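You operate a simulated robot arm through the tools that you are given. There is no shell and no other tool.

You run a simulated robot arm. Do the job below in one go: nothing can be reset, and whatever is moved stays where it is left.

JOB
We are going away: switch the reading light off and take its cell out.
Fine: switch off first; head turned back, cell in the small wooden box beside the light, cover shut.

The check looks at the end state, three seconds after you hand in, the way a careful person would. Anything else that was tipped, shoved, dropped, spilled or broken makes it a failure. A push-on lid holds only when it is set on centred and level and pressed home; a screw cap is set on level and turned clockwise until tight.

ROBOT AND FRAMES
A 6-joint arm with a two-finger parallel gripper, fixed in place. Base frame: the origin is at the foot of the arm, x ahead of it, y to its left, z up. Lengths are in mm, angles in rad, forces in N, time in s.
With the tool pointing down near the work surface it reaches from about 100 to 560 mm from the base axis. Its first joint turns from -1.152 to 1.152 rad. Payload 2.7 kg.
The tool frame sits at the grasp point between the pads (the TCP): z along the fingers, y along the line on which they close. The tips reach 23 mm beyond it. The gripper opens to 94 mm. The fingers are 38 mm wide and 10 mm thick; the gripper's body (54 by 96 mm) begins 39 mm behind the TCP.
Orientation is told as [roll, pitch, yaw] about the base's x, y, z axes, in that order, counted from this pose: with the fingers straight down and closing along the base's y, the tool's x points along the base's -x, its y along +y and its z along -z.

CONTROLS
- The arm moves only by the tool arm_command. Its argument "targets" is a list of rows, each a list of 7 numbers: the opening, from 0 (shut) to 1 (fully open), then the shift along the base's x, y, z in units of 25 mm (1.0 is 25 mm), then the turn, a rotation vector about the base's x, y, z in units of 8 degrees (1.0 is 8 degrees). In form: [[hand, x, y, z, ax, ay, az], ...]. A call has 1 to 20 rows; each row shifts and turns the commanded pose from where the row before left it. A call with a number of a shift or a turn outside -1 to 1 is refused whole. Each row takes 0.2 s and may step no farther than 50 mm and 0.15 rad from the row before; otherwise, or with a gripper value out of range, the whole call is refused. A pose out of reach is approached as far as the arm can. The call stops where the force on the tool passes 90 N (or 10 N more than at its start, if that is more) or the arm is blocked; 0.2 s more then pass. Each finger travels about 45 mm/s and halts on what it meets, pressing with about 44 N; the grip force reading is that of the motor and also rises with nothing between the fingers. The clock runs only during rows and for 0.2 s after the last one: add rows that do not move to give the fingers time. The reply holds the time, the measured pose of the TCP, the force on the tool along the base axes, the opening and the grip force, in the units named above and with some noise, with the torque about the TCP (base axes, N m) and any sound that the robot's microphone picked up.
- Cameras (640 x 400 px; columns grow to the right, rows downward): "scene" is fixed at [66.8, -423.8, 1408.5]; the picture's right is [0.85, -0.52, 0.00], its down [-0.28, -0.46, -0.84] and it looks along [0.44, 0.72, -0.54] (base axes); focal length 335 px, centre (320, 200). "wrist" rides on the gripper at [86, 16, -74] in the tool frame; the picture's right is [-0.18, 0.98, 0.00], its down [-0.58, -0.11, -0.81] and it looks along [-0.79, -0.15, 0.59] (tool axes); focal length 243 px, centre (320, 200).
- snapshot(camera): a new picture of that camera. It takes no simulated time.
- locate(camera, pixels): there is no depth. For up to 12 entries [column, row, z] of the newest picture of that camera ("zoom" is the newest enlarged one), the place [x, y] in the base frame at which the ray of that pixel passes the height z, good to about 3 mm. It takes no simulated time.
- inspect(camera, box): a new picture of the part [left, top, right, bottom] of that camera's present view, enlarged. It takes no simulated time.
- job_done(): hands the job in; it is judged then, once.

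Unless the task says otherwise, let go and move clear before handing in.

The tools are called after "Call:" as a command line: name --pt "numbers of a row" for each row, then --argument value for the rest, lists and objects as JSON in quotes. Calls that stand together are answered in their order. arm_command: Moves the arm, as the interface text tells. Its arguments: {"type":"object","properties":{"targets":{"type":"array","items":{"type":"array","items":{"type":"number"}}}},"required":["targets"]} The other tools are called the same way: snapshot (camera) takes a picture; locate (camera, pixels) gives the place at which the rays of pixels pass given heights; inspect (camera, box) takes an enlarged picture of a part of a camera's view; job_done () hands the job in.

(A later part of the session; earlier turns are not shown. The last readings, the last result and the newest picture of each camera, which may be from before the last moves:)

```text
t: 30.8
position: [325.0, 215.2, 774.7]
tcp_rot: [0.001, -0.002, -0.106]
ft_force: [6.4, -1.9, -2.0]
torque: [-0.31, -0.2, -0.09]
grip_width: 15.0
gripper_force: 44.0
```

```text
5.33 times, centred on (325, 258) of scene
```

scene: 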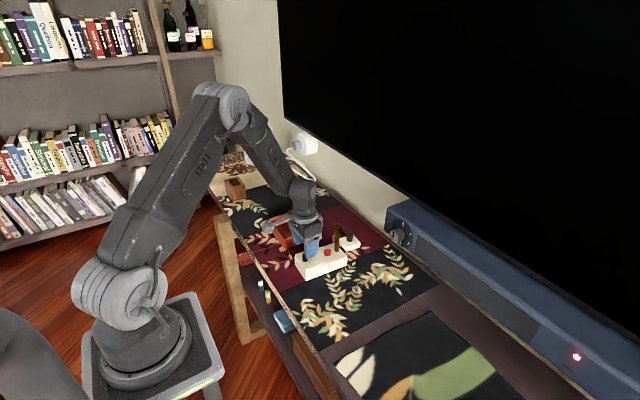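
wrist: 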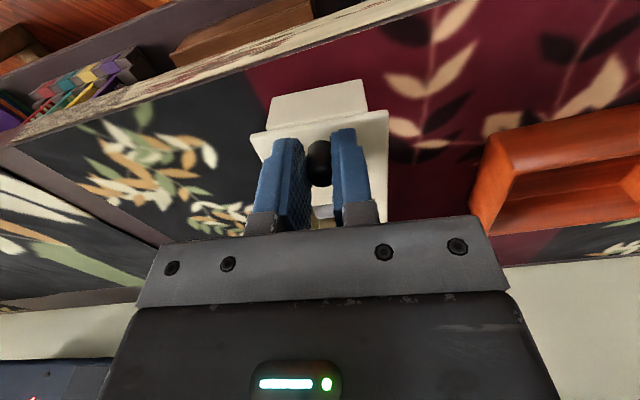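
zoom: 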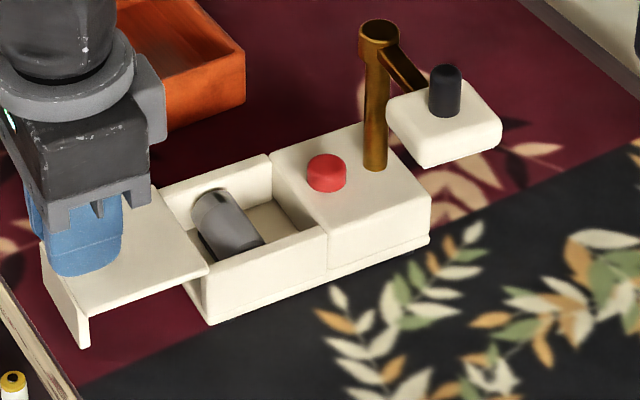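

The lamp itself shifted about 4 mm this time, so the cover has reached its stop and stays captive in the rails. I'm easing back 1.5 mm, letting go and rising to look into the compartment.

Call:
arm_command --pt "0 0.06 -0.006 0 0 0 0" --pt "0.3 0 0 0 0 0 0" --pt "0.4 0 0 0 0 0 0" --pt "0.5 0 0 0.4 0 0 0" --pt "0.6 0 0 0.8 0 0 0" --pt "0.6 0.5 0 1 0 0 0" --pt "0.6 0.6 0 0.8 0 0 0" --pt "0.6 0.6 0 0 0 0 0" --pt "0.6 0.4 0 0 0 0 0" --pt "0.6 0 0 0 0 0 0"

Call:
snapshot --camera "wrist"

Call:
inspect --camera "wrist" --box '[230, 40, 430, 230]'

Call:
inspect --camera "scene" --box '[280, 220, 370, 295]'

```text
t: 33.0
position: [378.9, 217.5, 850.8]
tcp_rot: [0.001, -0.001, -0.105]
ft_force: [0.0, 0.4, 0.2]
torque: [0.0, -0.03, -0.01]
grip_width: 56.3
gripper_force: 0.1
```

```text
taken
```

wrist: 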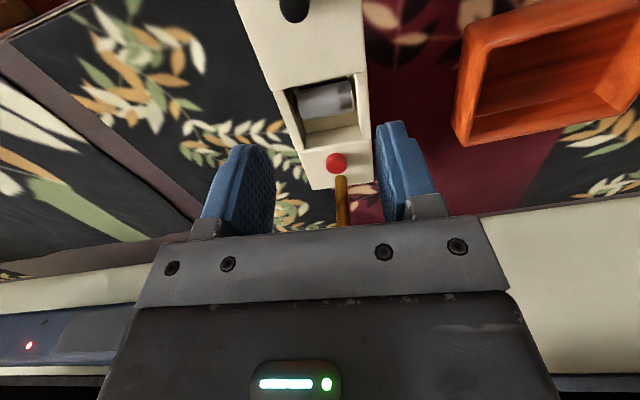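

```text
2.11 times, centred on (330, 135) of wrist
```

zoom: 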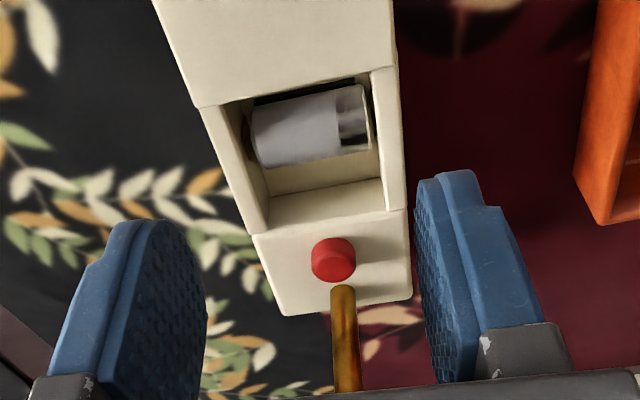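

```text
5.33 times, centred on (325, 258) of scene
```

zoom: 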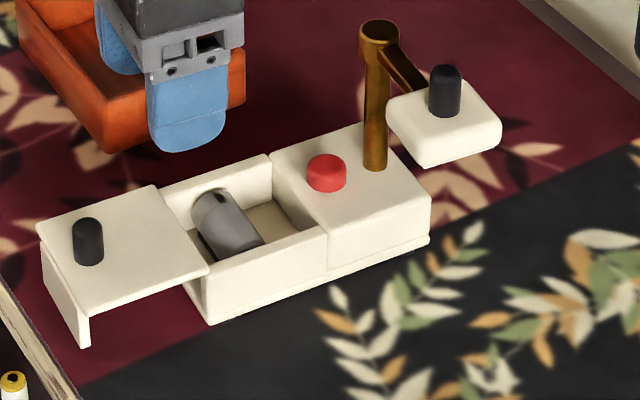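

The cell is a short cylinder lying along y, at zoom (310,125), and the cover stays put at its stop. I'm measuring the cell and the compartment.

Call:
locate --camera "zoom" --pixels '[[250, 130, 745], [250, 130, 725]]'

Call:
inspect --camera "wrist" --box '[260, 60, 380, 170]'

Call:
locate --camera "wrist" --pixels '[[292, 110, 725], [355, 105, 725], [320, 86, 725], [322, 116, 725], [322, 116, 735], [273, 91, 744], [361, 72, 744], [300, 150, 744], [366, 138, 744], [304, 145, 744], [361, 130, 744], [302, 135, 710]]'

```text
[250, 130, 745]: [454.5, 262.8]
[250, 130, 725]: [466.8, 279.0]
```

```text
3.64 times, centred on (320, 115) of wrist
```

zoom: 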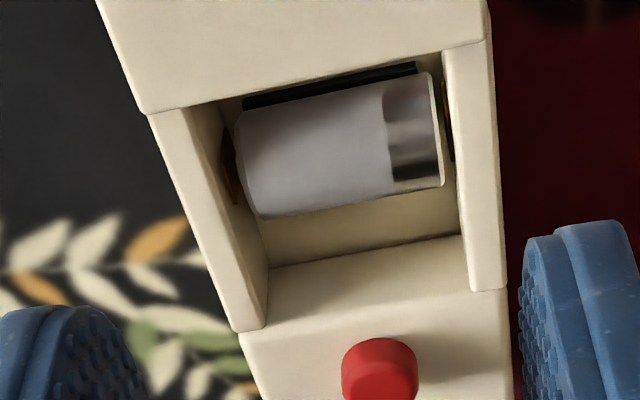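

```text
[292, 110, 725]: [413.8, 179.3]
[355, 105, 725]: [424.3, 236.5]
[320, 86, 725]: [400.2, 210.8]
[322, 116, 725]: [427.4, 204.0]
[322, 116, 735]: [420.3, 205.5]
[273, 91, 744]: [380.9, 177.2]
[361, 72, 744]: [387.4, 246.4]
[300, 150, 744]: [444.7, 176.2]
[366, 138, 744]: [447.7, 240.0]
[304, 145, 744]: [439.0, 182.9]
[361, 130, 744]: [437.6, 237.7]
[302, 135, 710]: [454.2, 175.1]
```

The cell lies about 26 × 50 mm between the end contacts. The gap between the slab edge (x≈384) and the cell (x≈398) is only about 14 mm, so I need tighter numbers. I'm cross-checking from the scene camera.

Call:
inspect --camera "scene" --box '[285, 230, 345, 285]'

Call:
snapshot --camera "scene"

Call:
locate --camera "wrist" --pixels '[[270.5, 90.5, 746], [366, 70.5, 746], [299, 86.5, 722], [345.5, 79, 722], [303, 119.5, 722], [353, 111, 722], [299, 86.5, 728], [303, 119.5, 728], [297, 92, 722]]'

```text
7.27 times, centred on (315, 258) of scene
```

zoom: 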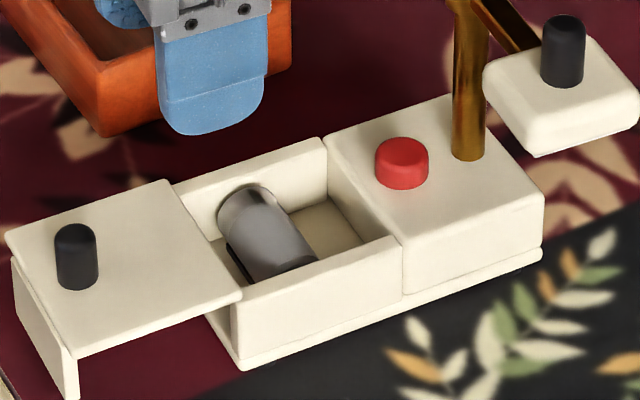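

```text
taken
```

scene: 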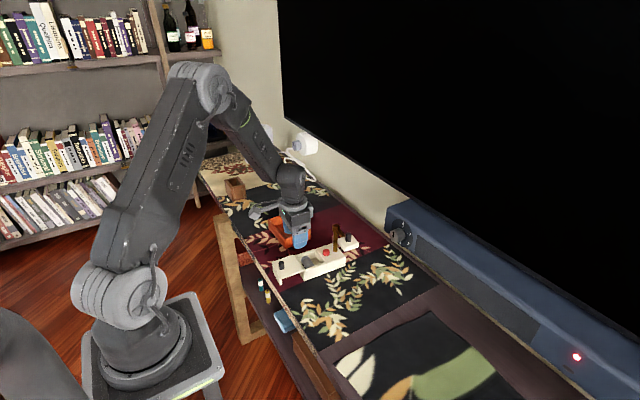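

```text
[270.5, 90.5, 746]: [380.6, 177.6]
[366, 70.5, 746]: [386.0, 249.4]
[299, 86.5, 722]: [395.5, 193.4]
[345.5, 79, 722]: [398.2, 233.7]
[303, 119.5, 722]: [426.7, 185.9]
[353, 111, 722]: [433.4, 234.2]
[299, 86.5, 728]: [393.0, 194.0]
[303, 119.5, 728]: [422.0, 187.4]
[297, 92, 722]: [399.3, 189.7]
```

The two views agree on the cell centre at about (411.5, 211, 726), diameter ≈26, slab edge at x≈383, and table at z≈707. I'm turning the hand -90° so the fingers close along the lamp's axis, and hovering over the cell with a 32 mm opening.

Call:
arm_command --pt "0.34 0.1 0 0 0 0 -0.9375" --pt "0.34 0.1 0 0 0 0 -0.9375" --pt "0.34 0.1 0 0 0 0 -0.9375" --pt "0.34 0.1 0 0 0 0 -0.9375" --pt "0.34 0.1 0 0 0 0 -0.9375" --pt "0.34 0.1 0 0 0 0 -0.9375" --pt "0.34 0.1 0 0 0 0 -0.9375" --pt "0.34 0.1 0 0 0 0 -0.9375" --pt "0.34 0.1 0 0 0 0 -0.9375" --pt "0.34 0.1 -0.1 -0.3 0 0 -0.9375" --pt "0.34 0.15 -0.1 -0.6 0 0 -0.9375" --pt "0.34 0.15 -0.05 -0.7 0 0 -0.9375" --pt "0.34 0 0 0 0 0 0"

Call:
snapshot --camera "wrist"

Call:
inspect --camera "wrist" --box '[230, 40, 430, 230]'

Call:
inspect --camera "scene" --box '[285, 215, 345, 285]'

```text
t: 35.8
position: [410.7, 210.4, 809.3]
tcp_rot: [0.0, 0.0, -1.677]
ft_force: [0.3, -0.3, -0.1]
torque: [-0.03, 0.03, -0.01]
grip_width: 32.0
gripper_force: 0.1
```

```text
taken
```

wrist: 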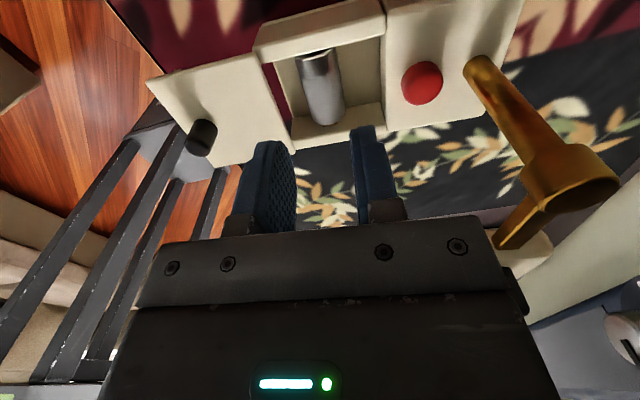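

```text
2.11 times, centred on (330, 135) of wrist
```

zoom: 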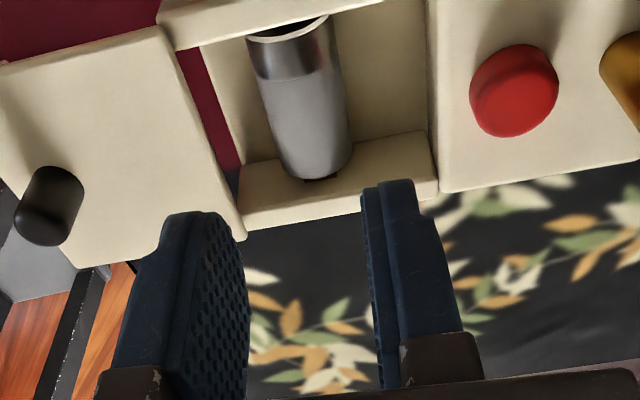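

```text
5.71 times, centred on (315, 250) of scene
```

zoom: 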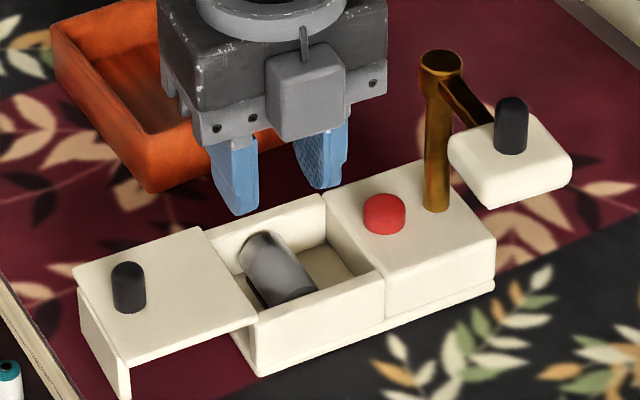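

This view looks along the cell, at zoom (300,100). I'm measuring the cell's sides, the slab edge and the far wall for the finger gaps.

Call:
locate --camera "wrist" --pixels '[[302.5, 87.6, 726], [341.8, 85.2, 726], [256.5, 53.5, 746], [293.5, 153, 746], [381, 40, 744], [386.8, 130, 744], [302.5, 87.6, 723], [341.8, 85.2, 723], [313, 119, 722], [346, 115, 722]]'

Call:
inspect --camera "wrist" --box '[250, 20, 410, 180]'

```text
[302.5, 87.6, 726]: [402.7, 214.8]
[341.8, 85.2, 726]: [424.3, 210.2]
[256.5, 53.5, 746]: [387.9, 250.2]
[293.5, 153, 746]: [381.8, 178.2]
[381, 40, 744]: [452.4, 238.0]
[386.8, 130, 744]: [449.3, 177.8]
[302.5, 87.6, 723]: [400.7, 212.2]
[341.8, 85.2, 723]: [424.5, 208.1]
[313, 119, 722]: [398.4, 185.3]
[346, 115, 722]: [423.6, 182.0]
```

```text
2.50 times, centred on (330, 100) of wrist
```

zoom: 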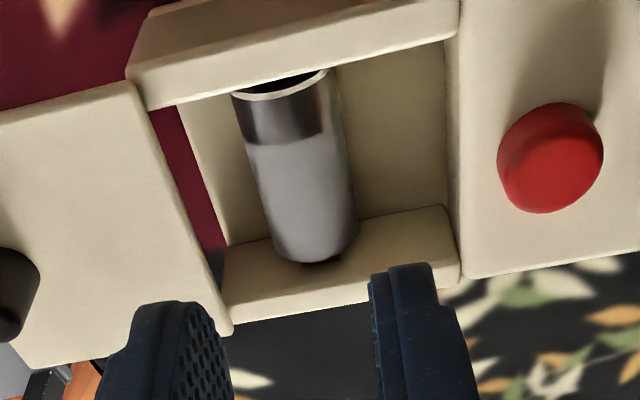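

The cell spans x≈402–424 with the slab edge at ≈385, so a 30 mm opening centred at x≈413 leaves about 3 mm each side. I'm moving down to just above the slab level and checking.

Call:
arm_command --pt "0.32 0.08 0 -0.5 0 0 0" --pt "0.32 0 0 -0.5 0 0 0" --pt "0.32 0 0 -0.4 0 0 0" --pt "0.32 0 0 0 0 0 0"

Call:
inspect --camera "wrist" --box '[220, 60, 420, 240]'

Call:
inspect --camera "scene" --box '[285, 225, 345, 285]'

```text
t: 36.8
position: [412.7, 209.7, 774.0]
tcp_rot: [-0.001, 0.002, -1.676]
ft_force: [-0.2, -0.4, 0.3]
torque: [0.04, 0.01, -0.02]
grip_width: 30.2
gripper_force: 0.1
```

```text
2.22 times, centred on (320, 150) of wrist
```

zoom: 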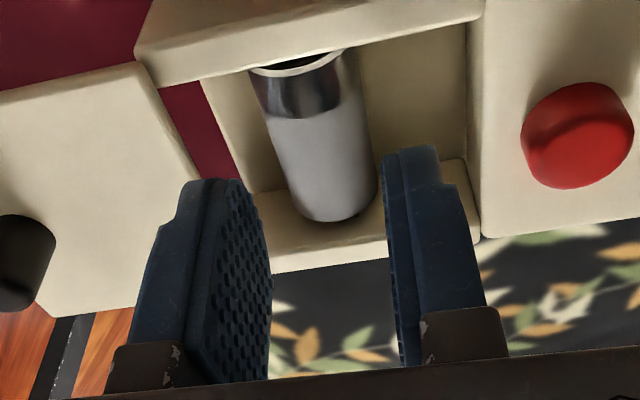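

```text
6.67 times, centred on (315, 255) of scene
```

zoom: 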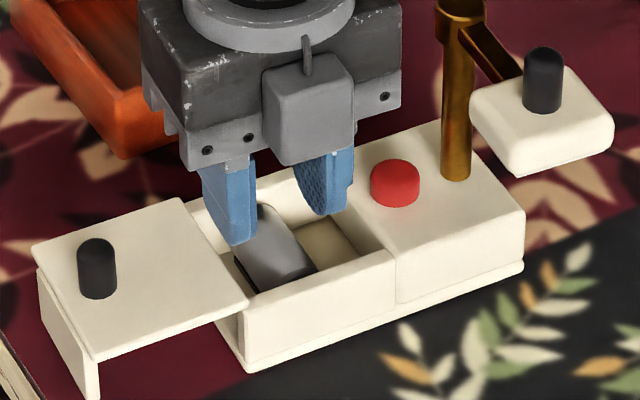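

The fingers line up either side of the cell (between 270 and 385 in the zoom). I'm lowering slowly past the slab level.

Call:
arm_command --pt "0.32 0 0 -0.2 0 0 0" --pt "0.32 0 0 -0.2 0 0 0" --pt "0.32 0 0 -0.2 0 0 0" --pt "0.32 0 0 -0.2 0 0 0" --pt "0.32 0 0 0 0 0 0"

Call:
inspect --camera "wrist" --box '[220, 60, 420, 240]'

Call:
inspect --camera "scene" --box '[285, 225, 345, 285]'

```text
t: 38.0
position: [414.3, 209.3, 754.4]
tcp_rot: [0.0, 0.001, -1.676]
ft_force: [-1.0, -0.8, 0.1]
torque: [-0.01, 0.0, 0.0]
grip_width: 30.2
gripper_force: 0.0
```

```text
2.22 times, centred on (320, 150) of wrist
```

zoom: 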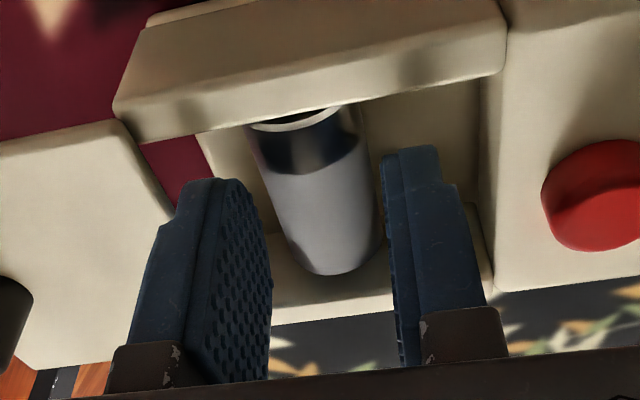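

```text
6.67 times, centred on (315, 255) of scene
```

zoom: 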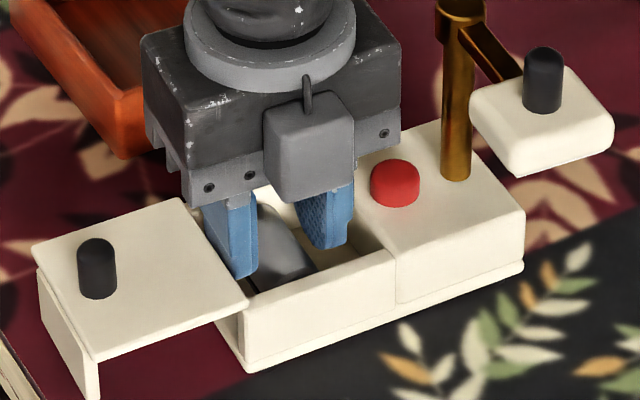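

There is no contact yet and the cell is centred between the fingers. I'm going down another 12 mm and then closing.

Call:
arm_command --pt "0.32 0 0 -0.16 0 0 0" --pt "0.32 0 0 -0.16 0 0 0" --pt "0.32 0 0 -0.16 0 0 0" --pt "0.32 0 0 0 0 0 0"

Call:
inspect --camera "wrist" --box '[220, 60, 420, 240]'

```text
t: 39.0
position: [415.4, 209.5, 748.2]
tcp_rot: [0.006, 0.003, -1.675]
ft_force: [-3.6, -18.6, 65.4]
torque: [-0.59, 1.99, 0.62]
grip_width: 30.9
gripper_force: 0.8
```

```text
2.22 times, centred on (320, 150) of wrist
```

zoom: 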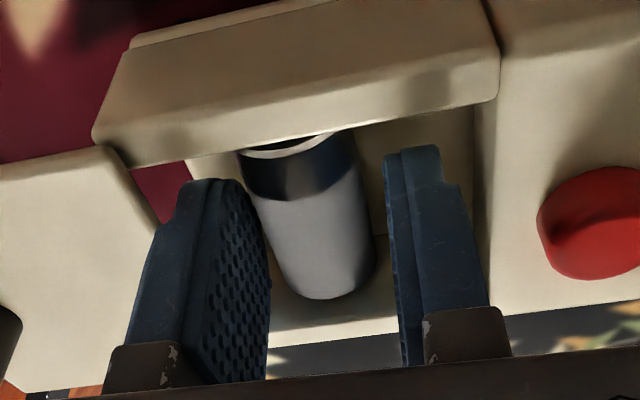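

The tips met something with 65 N at tip z≈725, under the left finger's outer side, probably a low front sill. The cell's centre is probably near 726–728, so I'm easing up until unloaded and trying a grip at this height.

Call:
arm_command --pt "0.32 -0.04 0 0.2 0 0 0" --pt "0.32 0 0 0.1 0 0 0" --pt "0.32 0 0 0 0 0 0"

Call:
inspect --camera "wrist" --box '[220, 60, 420, 240]'

Call:
inspect --camera "scene" --box '[285, 225, 345, 285]'

```text
t: 39.8
position: [410.8, 209.7, 748.8]
tcp_rot: [0.0, 0.0, -1.676]
ft_force: [0.5, -0.7, 0.6]
torque: [-0.02, 0.03, 0.0]
grip_width: 30.1
gripper_force: 0.1
```

```text
2.22 times, centred on (320, 150) of wrist
```

zoom: 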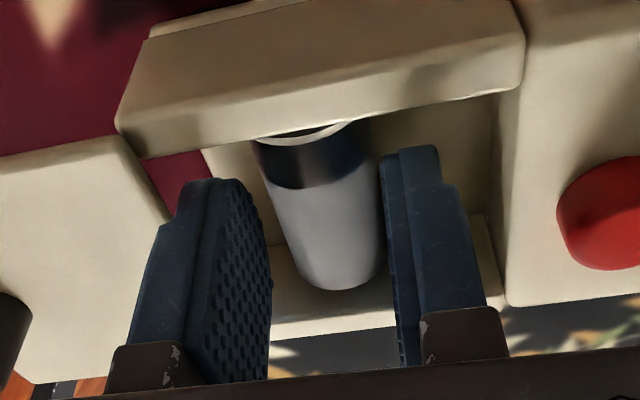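

```text
6.67 times, centred on (315, 255) of scene
```

zoom: 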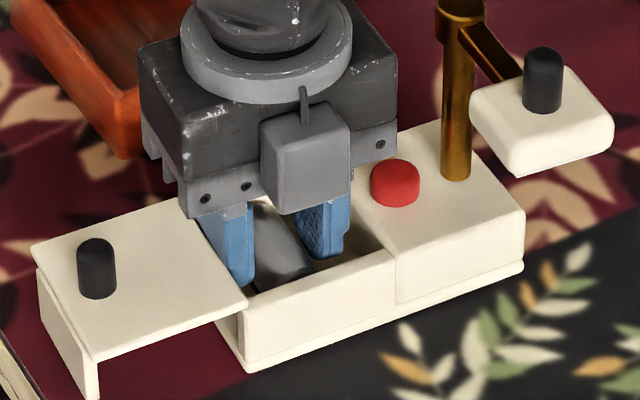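

It is unloaded now and the cell lies between the pads (245–385 zoom). I'm closing here.

Call:
arm_command --pt "0.28 0.04 0 0 0 0 0" --pt "0.24 0 0 0 0 0 0" --pt "0 0 0 0 0 0 0" --pt "0 0 0 0 0 0 0" --pt "0 0 0 0 0 0 0"

Call:
inspect --camera "wrist" --box '[220, 60, 420, 240]'

```text
t: 41.0
position: [413.4, 209.9, 749.9]
tcp_rot: [0.0, 0.0, -1.674]
ft_force: [-4.8, 0.4, 1.2]
torque: [0.07, 0.15, 0.08]
grip_width: 24.7
gripper_force: 44.2
```

```text
2.22 times, centred on (320, 150) of wrist
```

zoom: 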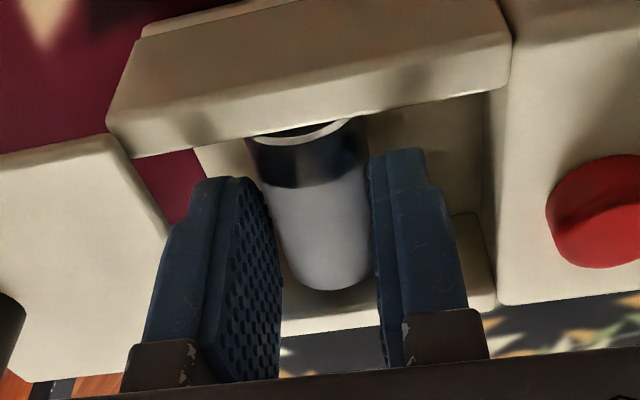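

The grip is firm at 24.7 mm, close to the cell's full diameter. I'm lifting 4 mm gently and checking that only the cell comes.

Call:
arm_command --pt "0 0 0 0.08 0 0 0" --pt "0 0 0 0.08 0 0 0" --pt "0 0 0 0 0 0 0"

Call:
inspect --camera "wrist" --box '[220, 60, 420, 240]'

Call:
inspect --camera "scene" --box '[285, 225, 345, 285]'

```text
t: 41.8
position: [413.3, 210.0, 754.2]
tcp_rot: [0.0, 0.0, -1.675]
ft_force: [0.5, -0.1, -1.0]
torque: [-0.01, -0.01, -0.01]
grip_width: 25.0
gripper_force: 43.9
```

```text
2.22 times, centred on (320, 150) of wrist
```

zoom: 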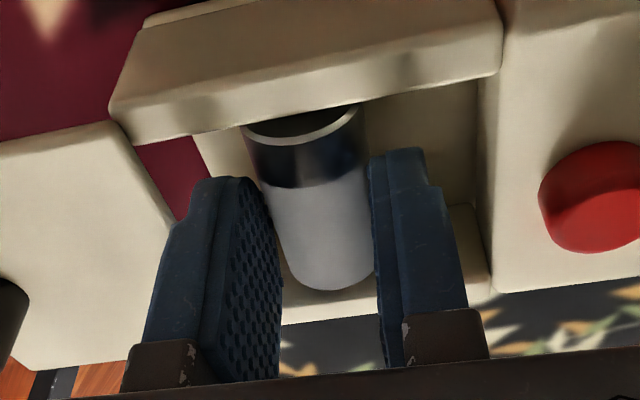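

```text
6.67 times, centred on (315, 255) of scene
```

zoom: 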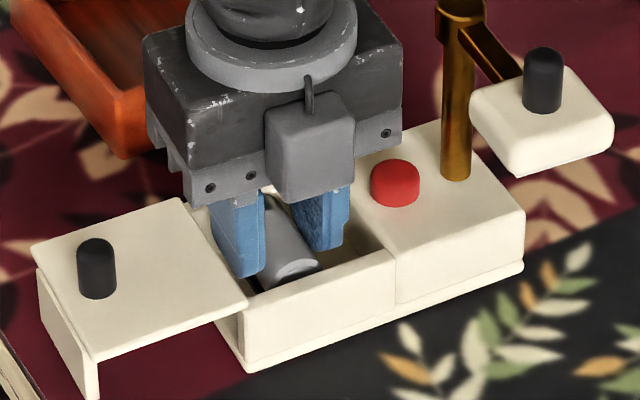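

The cell is rising with the fingers at about 1 N, and the lamp stays still. I'm lifting clear and looking over the candidate boxes.

Call:
arm_command --pt "0 0 0 0.3 0 0 0" --pt "0 0 0 0.6 0 0 0" --pt "0 0 0 0.8 0 0 0" --pt "0 0 0 0.9 0 0 0" --pt "0 0 0 0.8 0 0 0" --pt "0 0 0 0 0 0 0"

Call:
inspect --camera "wrist" --box '[220, 20, 420, 240]'

Call:
inspect --camera "scene" --box '[200, 160, 340, 270]'

Call:
inspect --camera "scene" --box '[225, 215, 345, 300]'

```text
t: 43.2
position: [413.6, 209.3, 838.5]
tcp_rot: [0.001, 0.001, -1.675]
ft_force: [-0.4, 0.7, -1.5]
torque: [-0.01, 0.03, -0.01]
grip_width: 24.9
gripper_force: 43.9
```

```text
1.82 times, centred on (320, 130) of wrist
```

zoom: 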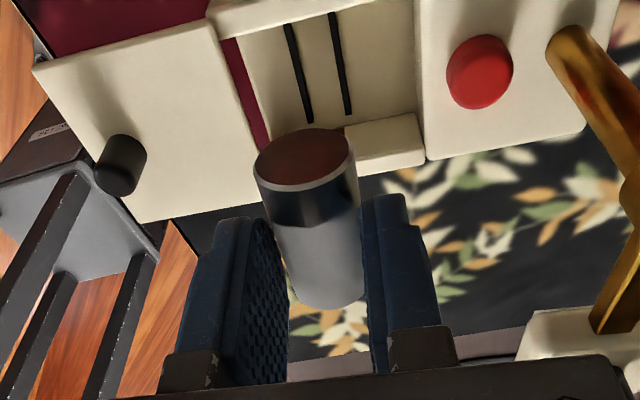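

```text
3.64 times, centred on (270, 215) of scene
```

zoom: 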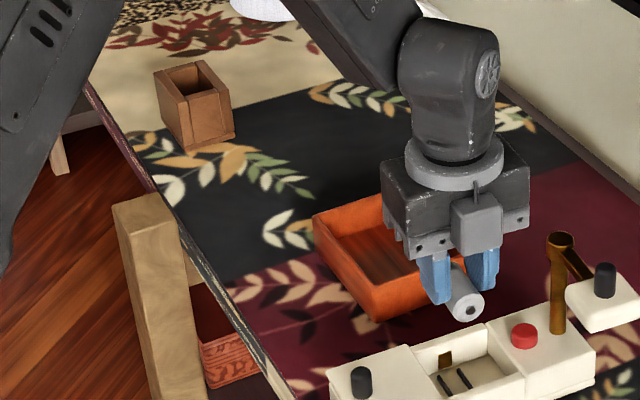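

```text
4.71 times, centred on (285, 258) of scene
```

zoom: 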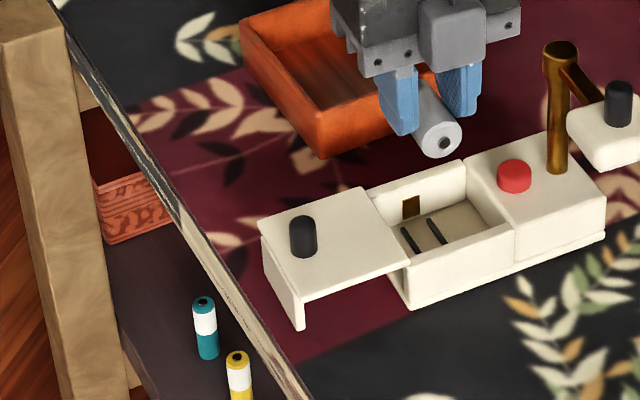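

The cell is out and held, and the compartment is empty with two contact strips. The orange wooden box is the one beside the light, so I'm locating its rim and floor.

Call:
snapshot --camera "scene"

Call:
locate --camera "scene" --pixels '[[268.3, 218.9, 740], [292.5, 211.5, 740], [310.9, 229.9, 740], [284.8, 242.3, 740], [285.6, 248.6, 707], [268.3, 218.9, 750], [284.8, 242.3, 750], [310.9, 229.9, 750]]'

```text
taken
```

scene: 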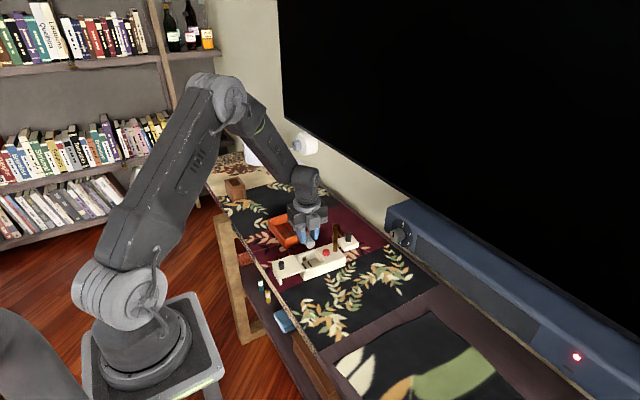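

```text
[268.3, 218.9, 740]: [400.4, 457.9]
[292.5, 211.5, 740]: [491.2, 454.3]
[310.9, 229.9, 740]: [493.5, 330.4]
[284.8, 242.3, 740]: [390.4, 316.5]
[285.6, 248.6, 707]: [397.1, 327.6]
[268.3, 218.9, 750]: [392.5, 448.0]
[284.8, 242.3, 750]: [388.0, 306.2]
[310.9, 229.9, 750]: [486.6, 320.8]
```

The box spans roughly x 395–490 and y 325–455, with its rim near z≈740. I'm turning the hand back so the camera faces it and carrying the cell over at height.

Call:
arm_command --pt "0 0 0 0.8 0 0 0" --pt "0 0 0.3 0.3 0 0 1" --pt "0 0 0.4 0 0 0 1" --pt "0 0 0.5 0 0 0 1" --pt "0 0 0.5 0 0 0 1" --pt "0 0 0.5 0 0 0 1" --pt "0 0 0.5 0 0 0 1" --pt "0 0 0.5 0 0 0 1" --pt "0 0 0.5 0 0 0 1" --pt "0 0 0.5 0 0 0 1" --pt "0 0 0.5 0 0 0 1" --pt "0 0 0.4 0 0 0 1" --pt "0 0 0.2 0 0 0 1" --pt "0 0 0 0 0 0 0"

Call:
snapshot --camera "wrist"

Call:
inspect --camera "scene" --box '[225, 170, 345, 270]'

```text
t: 46.2
position: [415.2, 344.0, 866.3]
tcp_rot: [0.001, 0.0, 0.001]
ft_force: [-0.6, 0.0, -0.5]
torque: [-0.03, 0.01, 0.03]
grip_width: 24.9
gripper_force: 44.2
```

```text
taken
```

wrist: 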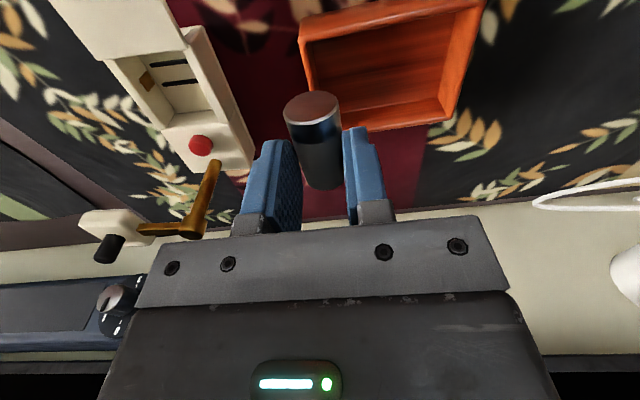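

```text
4.00 times, centred on (285, 220) of scene
```

zoom: 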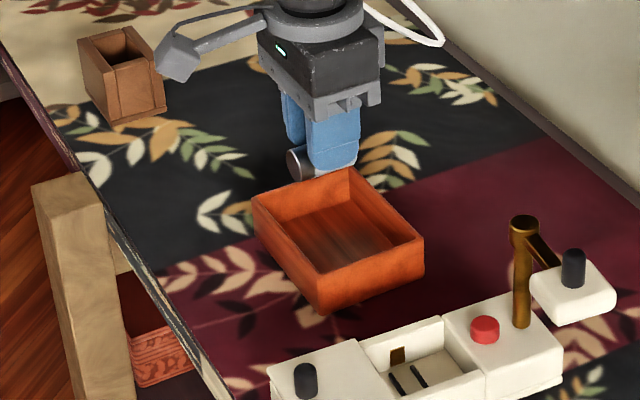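

The box is now in view at wrist (300–483, 5–130). I'm locating its rim corners.

Call:
locate --camera "wrist" --pixels '[[299, 40, 740], [483, 5, 740], [316, 93, 740], [448, 118, 740], [455, 122, 740], [341, 128, 740], [318, 88, 712], [440, 98, 712]]'

Call:
locate --camera "scene" --pixels '[[268.5, 219.5, 740], [290.5, 213, 740], [310.5, 230, 740], [285.5, 241, 740], [285, 248, 707], [304, 231, 712], [286, 237, 712]]'

Call:
inspect --camera "wrist" --box '[270, 0, 500, 150]'

```text
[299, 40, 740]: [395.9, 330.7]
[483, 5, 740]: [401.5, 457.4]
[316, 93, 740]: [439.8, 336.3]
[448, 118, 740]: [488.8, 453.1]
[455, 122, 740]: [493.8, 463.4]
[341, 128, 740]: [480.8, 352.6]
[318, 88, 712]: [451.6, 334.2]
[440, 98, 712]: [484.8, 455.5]
```

```text
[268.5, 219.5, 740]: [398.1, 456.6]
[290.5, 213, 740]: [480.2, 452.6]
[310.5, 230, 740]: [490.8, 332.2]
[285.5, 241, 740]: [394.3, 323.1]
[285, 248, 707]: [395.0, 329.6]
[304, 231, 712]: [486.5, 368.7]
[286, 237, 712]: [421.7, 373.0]
```

```text
2.67 times, centred on (385, 75) of wrist
```

zoom: 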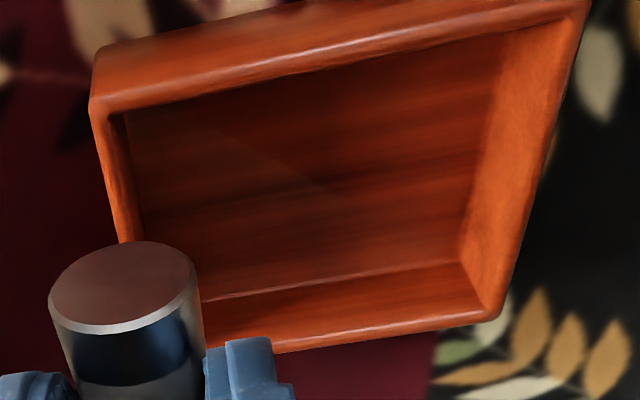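

The inner floor spans about x 402–484 and y 335–452. I'm heading to (433,365), near the reach limit, first at height and then down, checking that the pose is met.

Call:
arm_command --pt "0 0.36 0.42 -0.4 0 0 0" --pt "0 0.36 0.42 -0.8 0 0 0" --pt "0 0 0 -0.8 0 0 0" --pt "0 0 0 -0.6 0 0 0" --pt "0 0 0 0 0 0 0"

Call:
snapshot --camera "wrist"

Call:
inspect --camera "scene" --box '[245, 190, 335, 265]'

```text
t: 47.4
position: [430.7, 364.0, 800.8]
tcp_rot: [0.0, 0.001, 0.0]
ft_force: [0.5, 0.6, -1.0]
torque: [0.04, 0.02, 0.0]
grip_width: 24.9
gripper_force: 44.1
```

```text
taken
```

wrist: 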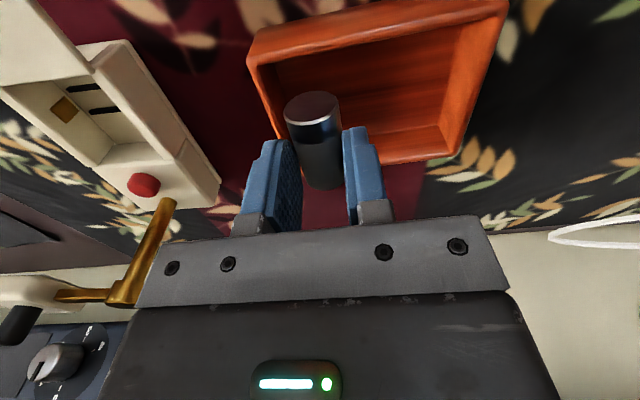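

```text
5.33 times, centred on (290, 228) of scene
```

zoom: 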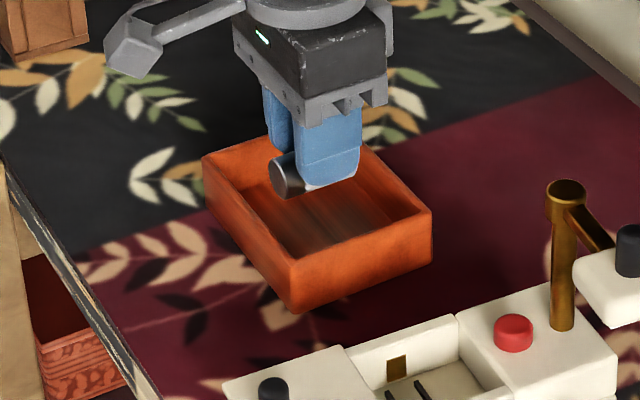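

The pose is met, and the cell is over the box's floor. I'm shifting 4 mm forward and going down to just above the floor.

Call:
arm_command --pt "0 0.16 0.08 -0.5 0 0 0" --pt "0 0 0 -0.6 0 0 0" --pt "0 0 0 -0.5 0 0 0" --pt "0 0 0 -0.2 0 0 0" --pt "0 0 0 0 0 0 0"

Call:
snapshot --camera "wrist"

Call:
inspect --camera "scene" --box '[245, 190, 335, 265]'

```text
t: 48.6
position: [435.4, 365.4, 756.5]
tcp_rot: [0.0, 0.001, 0.0]
ft_force: [0.9, -0.1, 0.2]
torque: [0.01, 0.01, 0.01]
grip_width: 24.7
gripper_force: 44.8
```

```text
taken
```

wrist: 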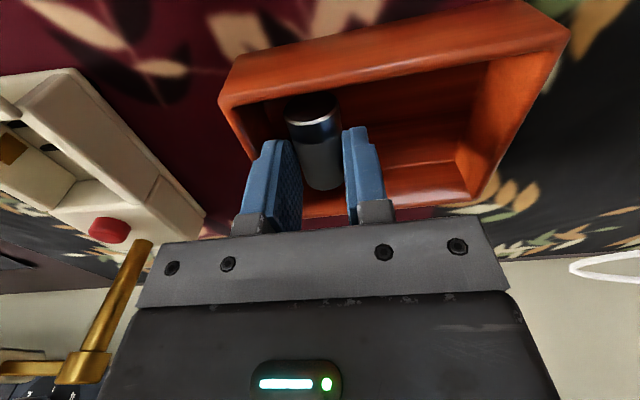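

```text
5.33 times, centred on (290, 228) of scene
```

zoom: 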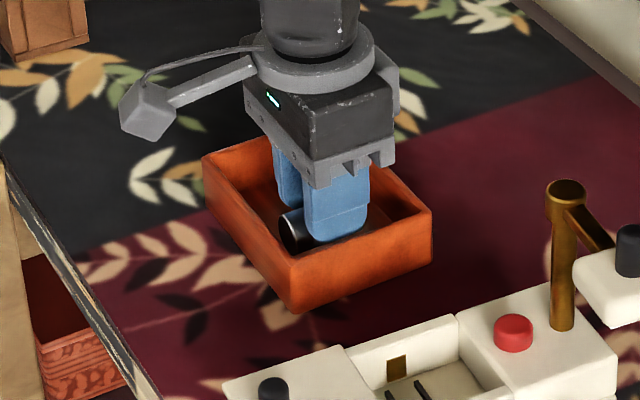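

The cell is inside the walls with the fingers clear. I'm lowering in 2 mm steps until it touches the floor.

Call:
arm_command --pt "0 0 0 -0.08 0 0 0" --pt "0 0 0 -0.08 0 0 0" --pt "0 0 0 0 0 0 0"

```text
t: 49.4
position: [435.6, 365.2, 753.2]
tcp_rot: [0.0, -0.001, 0.0]
ft_force: [-0.3, 0.7, -0.6]
torque: [-0.01, 0.01, -0.02]
grip_width: 25.1
gripper_force: 45.0
```

No contact yet, so I'm continuing down 4 mm.

Call:
arm_command --pt "0 0 0 -0.08 0 0 0" --pt "0 0 0 -0.08 0 0 0" --pt "0 0 0 0 0 0 0"

```text
t: 50.2
position: [435.9, 366.2, 748.2]
tcp_rot: [0.0, 0.001, -0.001]
ft_force: [0.1, 0.7, -0.5]
torque: [0.01, 0.01, -0.01]
grip_width: 24.8
gripper_force: 44.3
```

Still free at 748. I'm going down in 1.5 mm steps.

Call:
arm_command --pt "0 0 0 -0.06 0 0 0" --pt "0 0 0 -0.06 0 0 0" --pt "0 0 0 0 0 0 0"

Call:
inspect --camera "wrist" --box '[200, 40, 520, 240]'

```text
t: 51.0
position: [435.8, 366.6, 744.8]
tcp_rot: [0.0, 0.0, -0.001]
ft_force: [-0.2, -0.1, 0.2]
torque: [0.02, -0.02, 0.02]
grip_width: 24.7
gripper_force: 43.5
```

```text
2.00 times, centred on (360, 140) of wrist
```

zoom: 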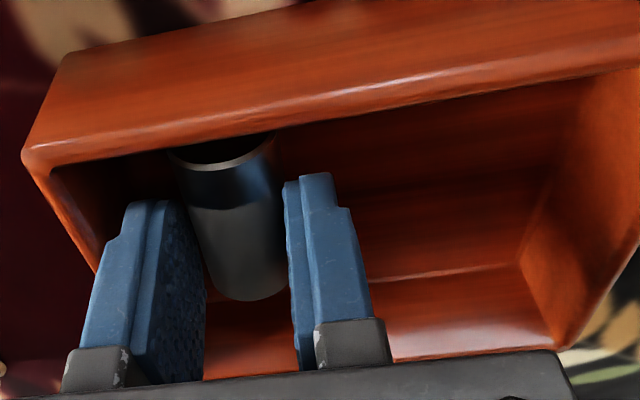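

Nearly there, and the carried weight is fading from the reading. Another 2–3 mm.

Call:
arm_command --pt "0 0 0 -0.06 0 0 0" --pt "0 0 0 -0.06 0 0 0" --pt "0 0 0 0 0 0 0"

```text
t: 51.8
position: [436.4, 366.2, 743.8]
tcp_rot: [0.002, -0.002, 0.002]
ft_force: [-2.9, -2.6, 12.4]
torque: [-0.11, 0.45, 0.08]
grip_width: 24.7
gripper_force: 44.0
```

The cell touches the floor (12 N). I'm easing 1 mm up, opening slightly and rising out.

Call:
arm_command --pt "0 0 0 0.06 0 0 0" --pt "0.3 0 0 0 0 0 0" --pt "0.34 0 0 0 0 0 0" --pt "0.34 0 0 0 0 0 0" --pt "0.34 0 0 0.4 0 0 0" --pt "0.34 0 0 0.8 0 0 0" --pt "0.34 0 0 1 0 0 0" --pt "0.34 0 0 1 0 0 0" --pt "0.34 0 0 1 0 0 0" --pt "0.34 0 0 0 0 0 0"

Call:
snapshot --camera "wrist"

Call:
inspect --camera "scene" --box '[245, 190, 355, 285]'

```text
t: 54.0
position: [435.7, 367.2, 848.4]
tcp_rot: [-0.001, 0.0, 0.002]
ft_force: [0.6, -0.2, -0.7]
torque: [0.02, -0.01, -0.02]
grip_width: 31.9
gripper_force: 0.0
```

```text
taken
```

wrist: 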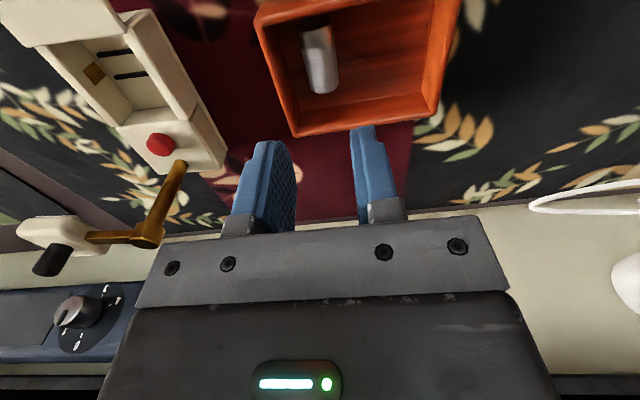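

```text
4.21 times, centred on (300, 238) of scene
```

zoom: 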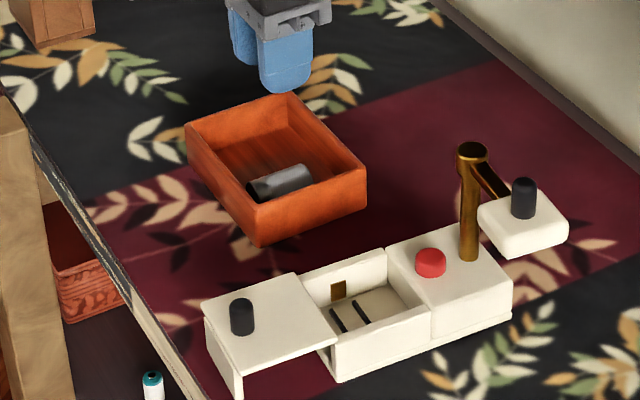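

The cell lies in the wooden box (zoom 280,183) and the light is clear. Next is the cover: I'm going back to its knob, last held at about (326.5, 215, 775) with yaw -6°.

Call:
arm_command --pt "0.5 -0.546 -0.76 0 0 0 0" --pt "0.5 -0.546 -0.76 0 0 0 0" --pt "0.5 -0.546 -0.76 0 0 0 0" --pt "0.5 -0.546 -0.76 0 0 0 0" --pt "0.5 -0.546 -0.76 0 0 0 -0.75" --pt "0.5 -0.546 -0.76 0 0 0 0" --pt "0.5 -0.546 -0.76 0 0 0 0" --pt "0.5 -0.546 -0.76 -0.5 0 0 0" --pt "0.5 0 0 -0.8 0 0 0" --pt "0.5 0 0 0 0 0 0"

Call:
snapshot --camera "wrist"

Call:
inspect --camera "scene" --box '[265, 205, 355, 290]'

```text
t: 56.2
position: [326.6, 214.0, 817.1]
tcp_rot: [0.001, 0.0, -0.105]
ft_force: [0.4, 0.5, -0.4]
torque: [0.01, 0.01, 0.02]
grip_width: 47.1
gripper_force: 0.1
```

```text
taken
```

wrist: 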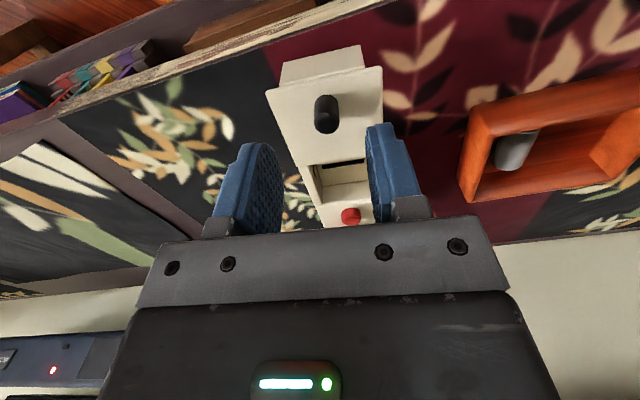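

```text
4.71 times, centred on (310, 248) of scene
```

zoom: 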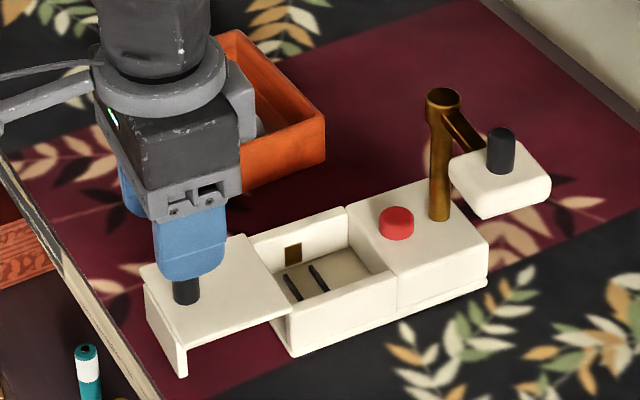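

The fingers straddle the knob (zoom 186,290). I'm going down to z≈775 and gripping it.

Call:
arm_command --pt "0.5 0 0.03 -0.7 0 0 0" --pt "0.5 0 0 -0.5 0 0 0" --pt "0.5 0 0 -0.3 0 0 0" --pt "0.5 0 0 -0.18 0 0 0" --pt "0.5 0 0 0 0 0 0" --pt "0 0 0 0 0 0 0" --pt "0 0 0 0 0 0 0" --pt "0 0 0 0 0 0 0" --pt "0 0 0 0 0 0 0"

Call:
inspect --camera "wrist" --box '[230, 40, 410, 240]'

Call:
inspect --camera "scene" --box '[265, 205, 355, 290]'

```text
t: 58.2
position: [325.5, 214.5, 774.8]
tcp_rot: [0.004, -0.001, -0.106]
ft_force: [0.9, 4.1, 4.9]
torque: [-0.19, -0.37, 0.02]
grip_width: 15.1
gripper_force: 44.5
```

```text
2.00 times, centred on (320, 140) of wrist
```

zoom: 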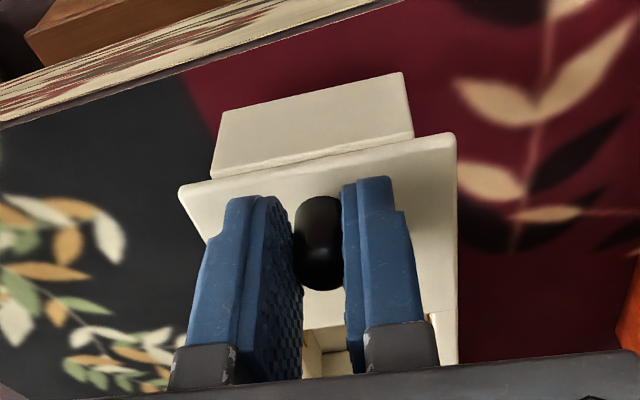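

```text
4.71 times, centred on (310, 248) of scene
```

zoom: 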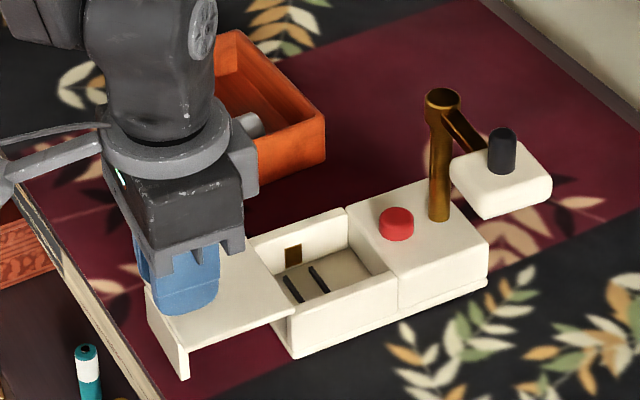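

The knob is gripped with low forces. I'm sliding the cover back along the axis, 30 mm first.

Call:
arm_command --pt "0 0.2 -0.021 0 0 0 0" --pt "0 0.2 -0.021 0 0 0 0" --pt "0 0.2 -0.021 0 0 0 0" --pt "0 0.2 -0.021 0 0 0 0" --pt "0 0.2 -0.021 0 0 0 0" --pt "0 0.2 -0.021 0 0 0 0" --pt "0 0 0 0 0 0 0"

Call:
inspect --camera "scene" --box '[265, 205, 355, 290]'

```text
t: 59.8
position: [356.6, 212.3, 774.1]
tcp_rot: [0.0, -0.001, -0.106]
ft_force: [0.6, 9.7, 10.7]
torque: [-0.1, -0.69, 0.05]
grip_width: 15.1
gripper_force: 43.9
```

```text
4.71 times, centred on (310, 248) of scene
```

zoom: 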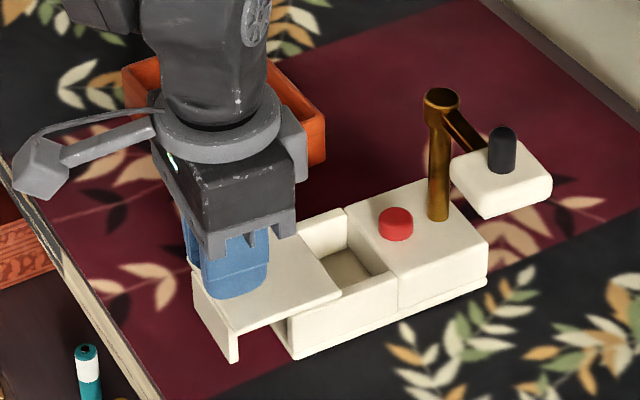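

The lamp is still in place, and side and vertical forces of about 10 N call for a 1 mm correction. I'm adjusting and sliding another 28 mm.

Call:
arm_command --pt "0 0 0.04 0.03 0 0 0" --pt "0 0.2 -0.02 0 0 0 0" --pt "0 0.2 -0.02 0 0 0 0" --pt "0 0.2 -0.02 0 0 0 0" --pt "0 0.2 -0.02 0 0 0 0" --pt "0 0.2 -0.02 0 0 0 0" --pt "0 0.12 -0.012 0 0 0 0" --pt "0 0 0 0 0 0 0"

Call:
inspect --camera "scene" --box '[265, 205, 355, 290]'

```text
t: 61.6
position: [384.3, 207.9, 774.1]
tcp_rot: [-0.001, 0.002, -0.103]
ft_force: [-0.7, -0.7, 0.5]
torque: [-0.01, 0.61, -0.01]
grip_width: 15.1
gripper_force: 44.3
```

```text
4.71 times, centred on (310, 248) of scene
```

zoom: 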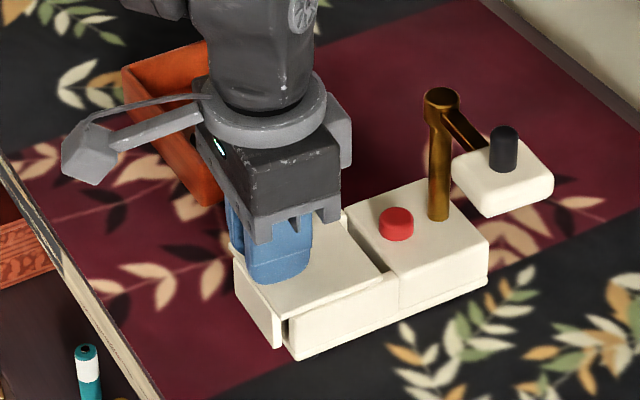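

About 10 mm remain. The head knob seems to have moved from (501,130) to (503,130), so I'm watching that as I slide the next 8 mm.

Call:
arm_command --pt "0 0.16 -0.016 0 0 0 0" --pt "0 0.12 -0.012 0 0 0 0" --pt "0 0 0 0 0 0 0"

Call:
inspect --camera "scene" --box '[285, 205, 375, 290]'

```text
t: 62.4
position: [391.2, 209.2, 775.3]
tcp_rot: [-0.001, -0.002, -0.105]
ft_force: [0.1, 1.2, 1.0]
torque: [0.0, 0.66, 0.01]
grip_width: 15.0
gripper_force: 43.8
```

```text
4.71 times, centred on (330, 248) of scene
```

zoom: 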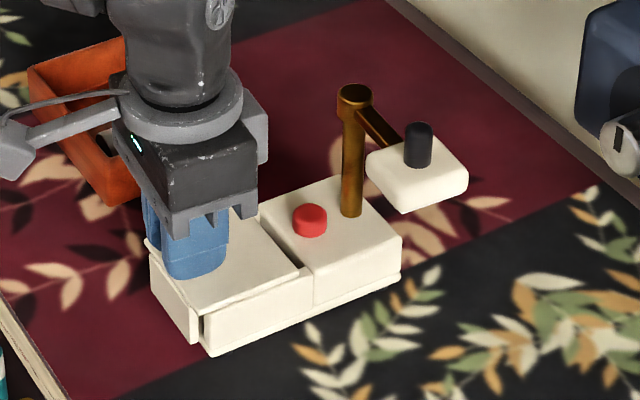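

The post has shifted about 7 zoom px while the flap gap at (195,335) is still ~6 mm open. So the lamp is riding along with the cover, probably because my grip torque (0.66 N·m) binds the rails. I'm letting go of the knob to relax it and looking closely.

Call:
arm_command --pt "0.3 0 0 0 0 0 0" --pt "0.4 0 0 0 0 0 0" --pt "0.4 0 0 0 0 0 0"

Call:
inspect --camera "scene" --box '[290, 215, 360, 290]'

Call:
inspect --camera "wrist" --box '[230, 40, 410, 240]'

```text
t: 63.2
position: [390.7, 209.6, 776.2]
tcp_rot: [0.0, 0.0, -0.104]
ft_force: [0.1, -0.2, -1.0]
torque: [0.0, 0.01, 0.01]
grip_width: 37.2
gripper_force: 0.1
```

```text
5.33 times, centred on (325, 252) of scene
```

zoom: 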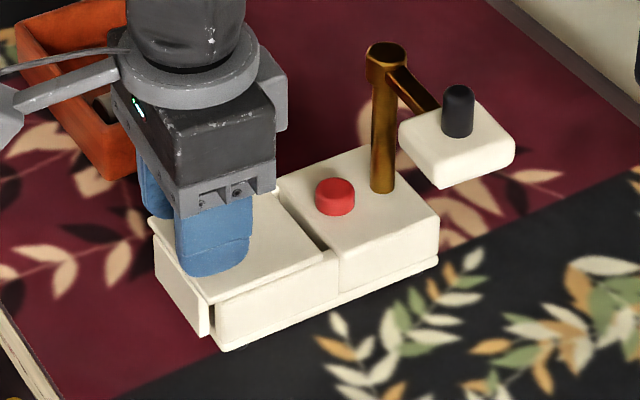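

```text
2.00 times, centred on (320, 140) of wrist
```

zoom: 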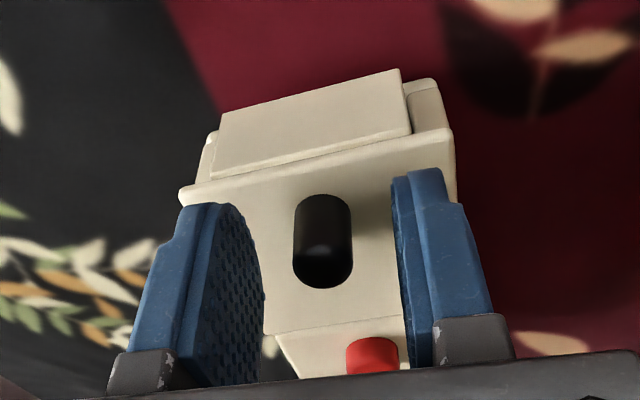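

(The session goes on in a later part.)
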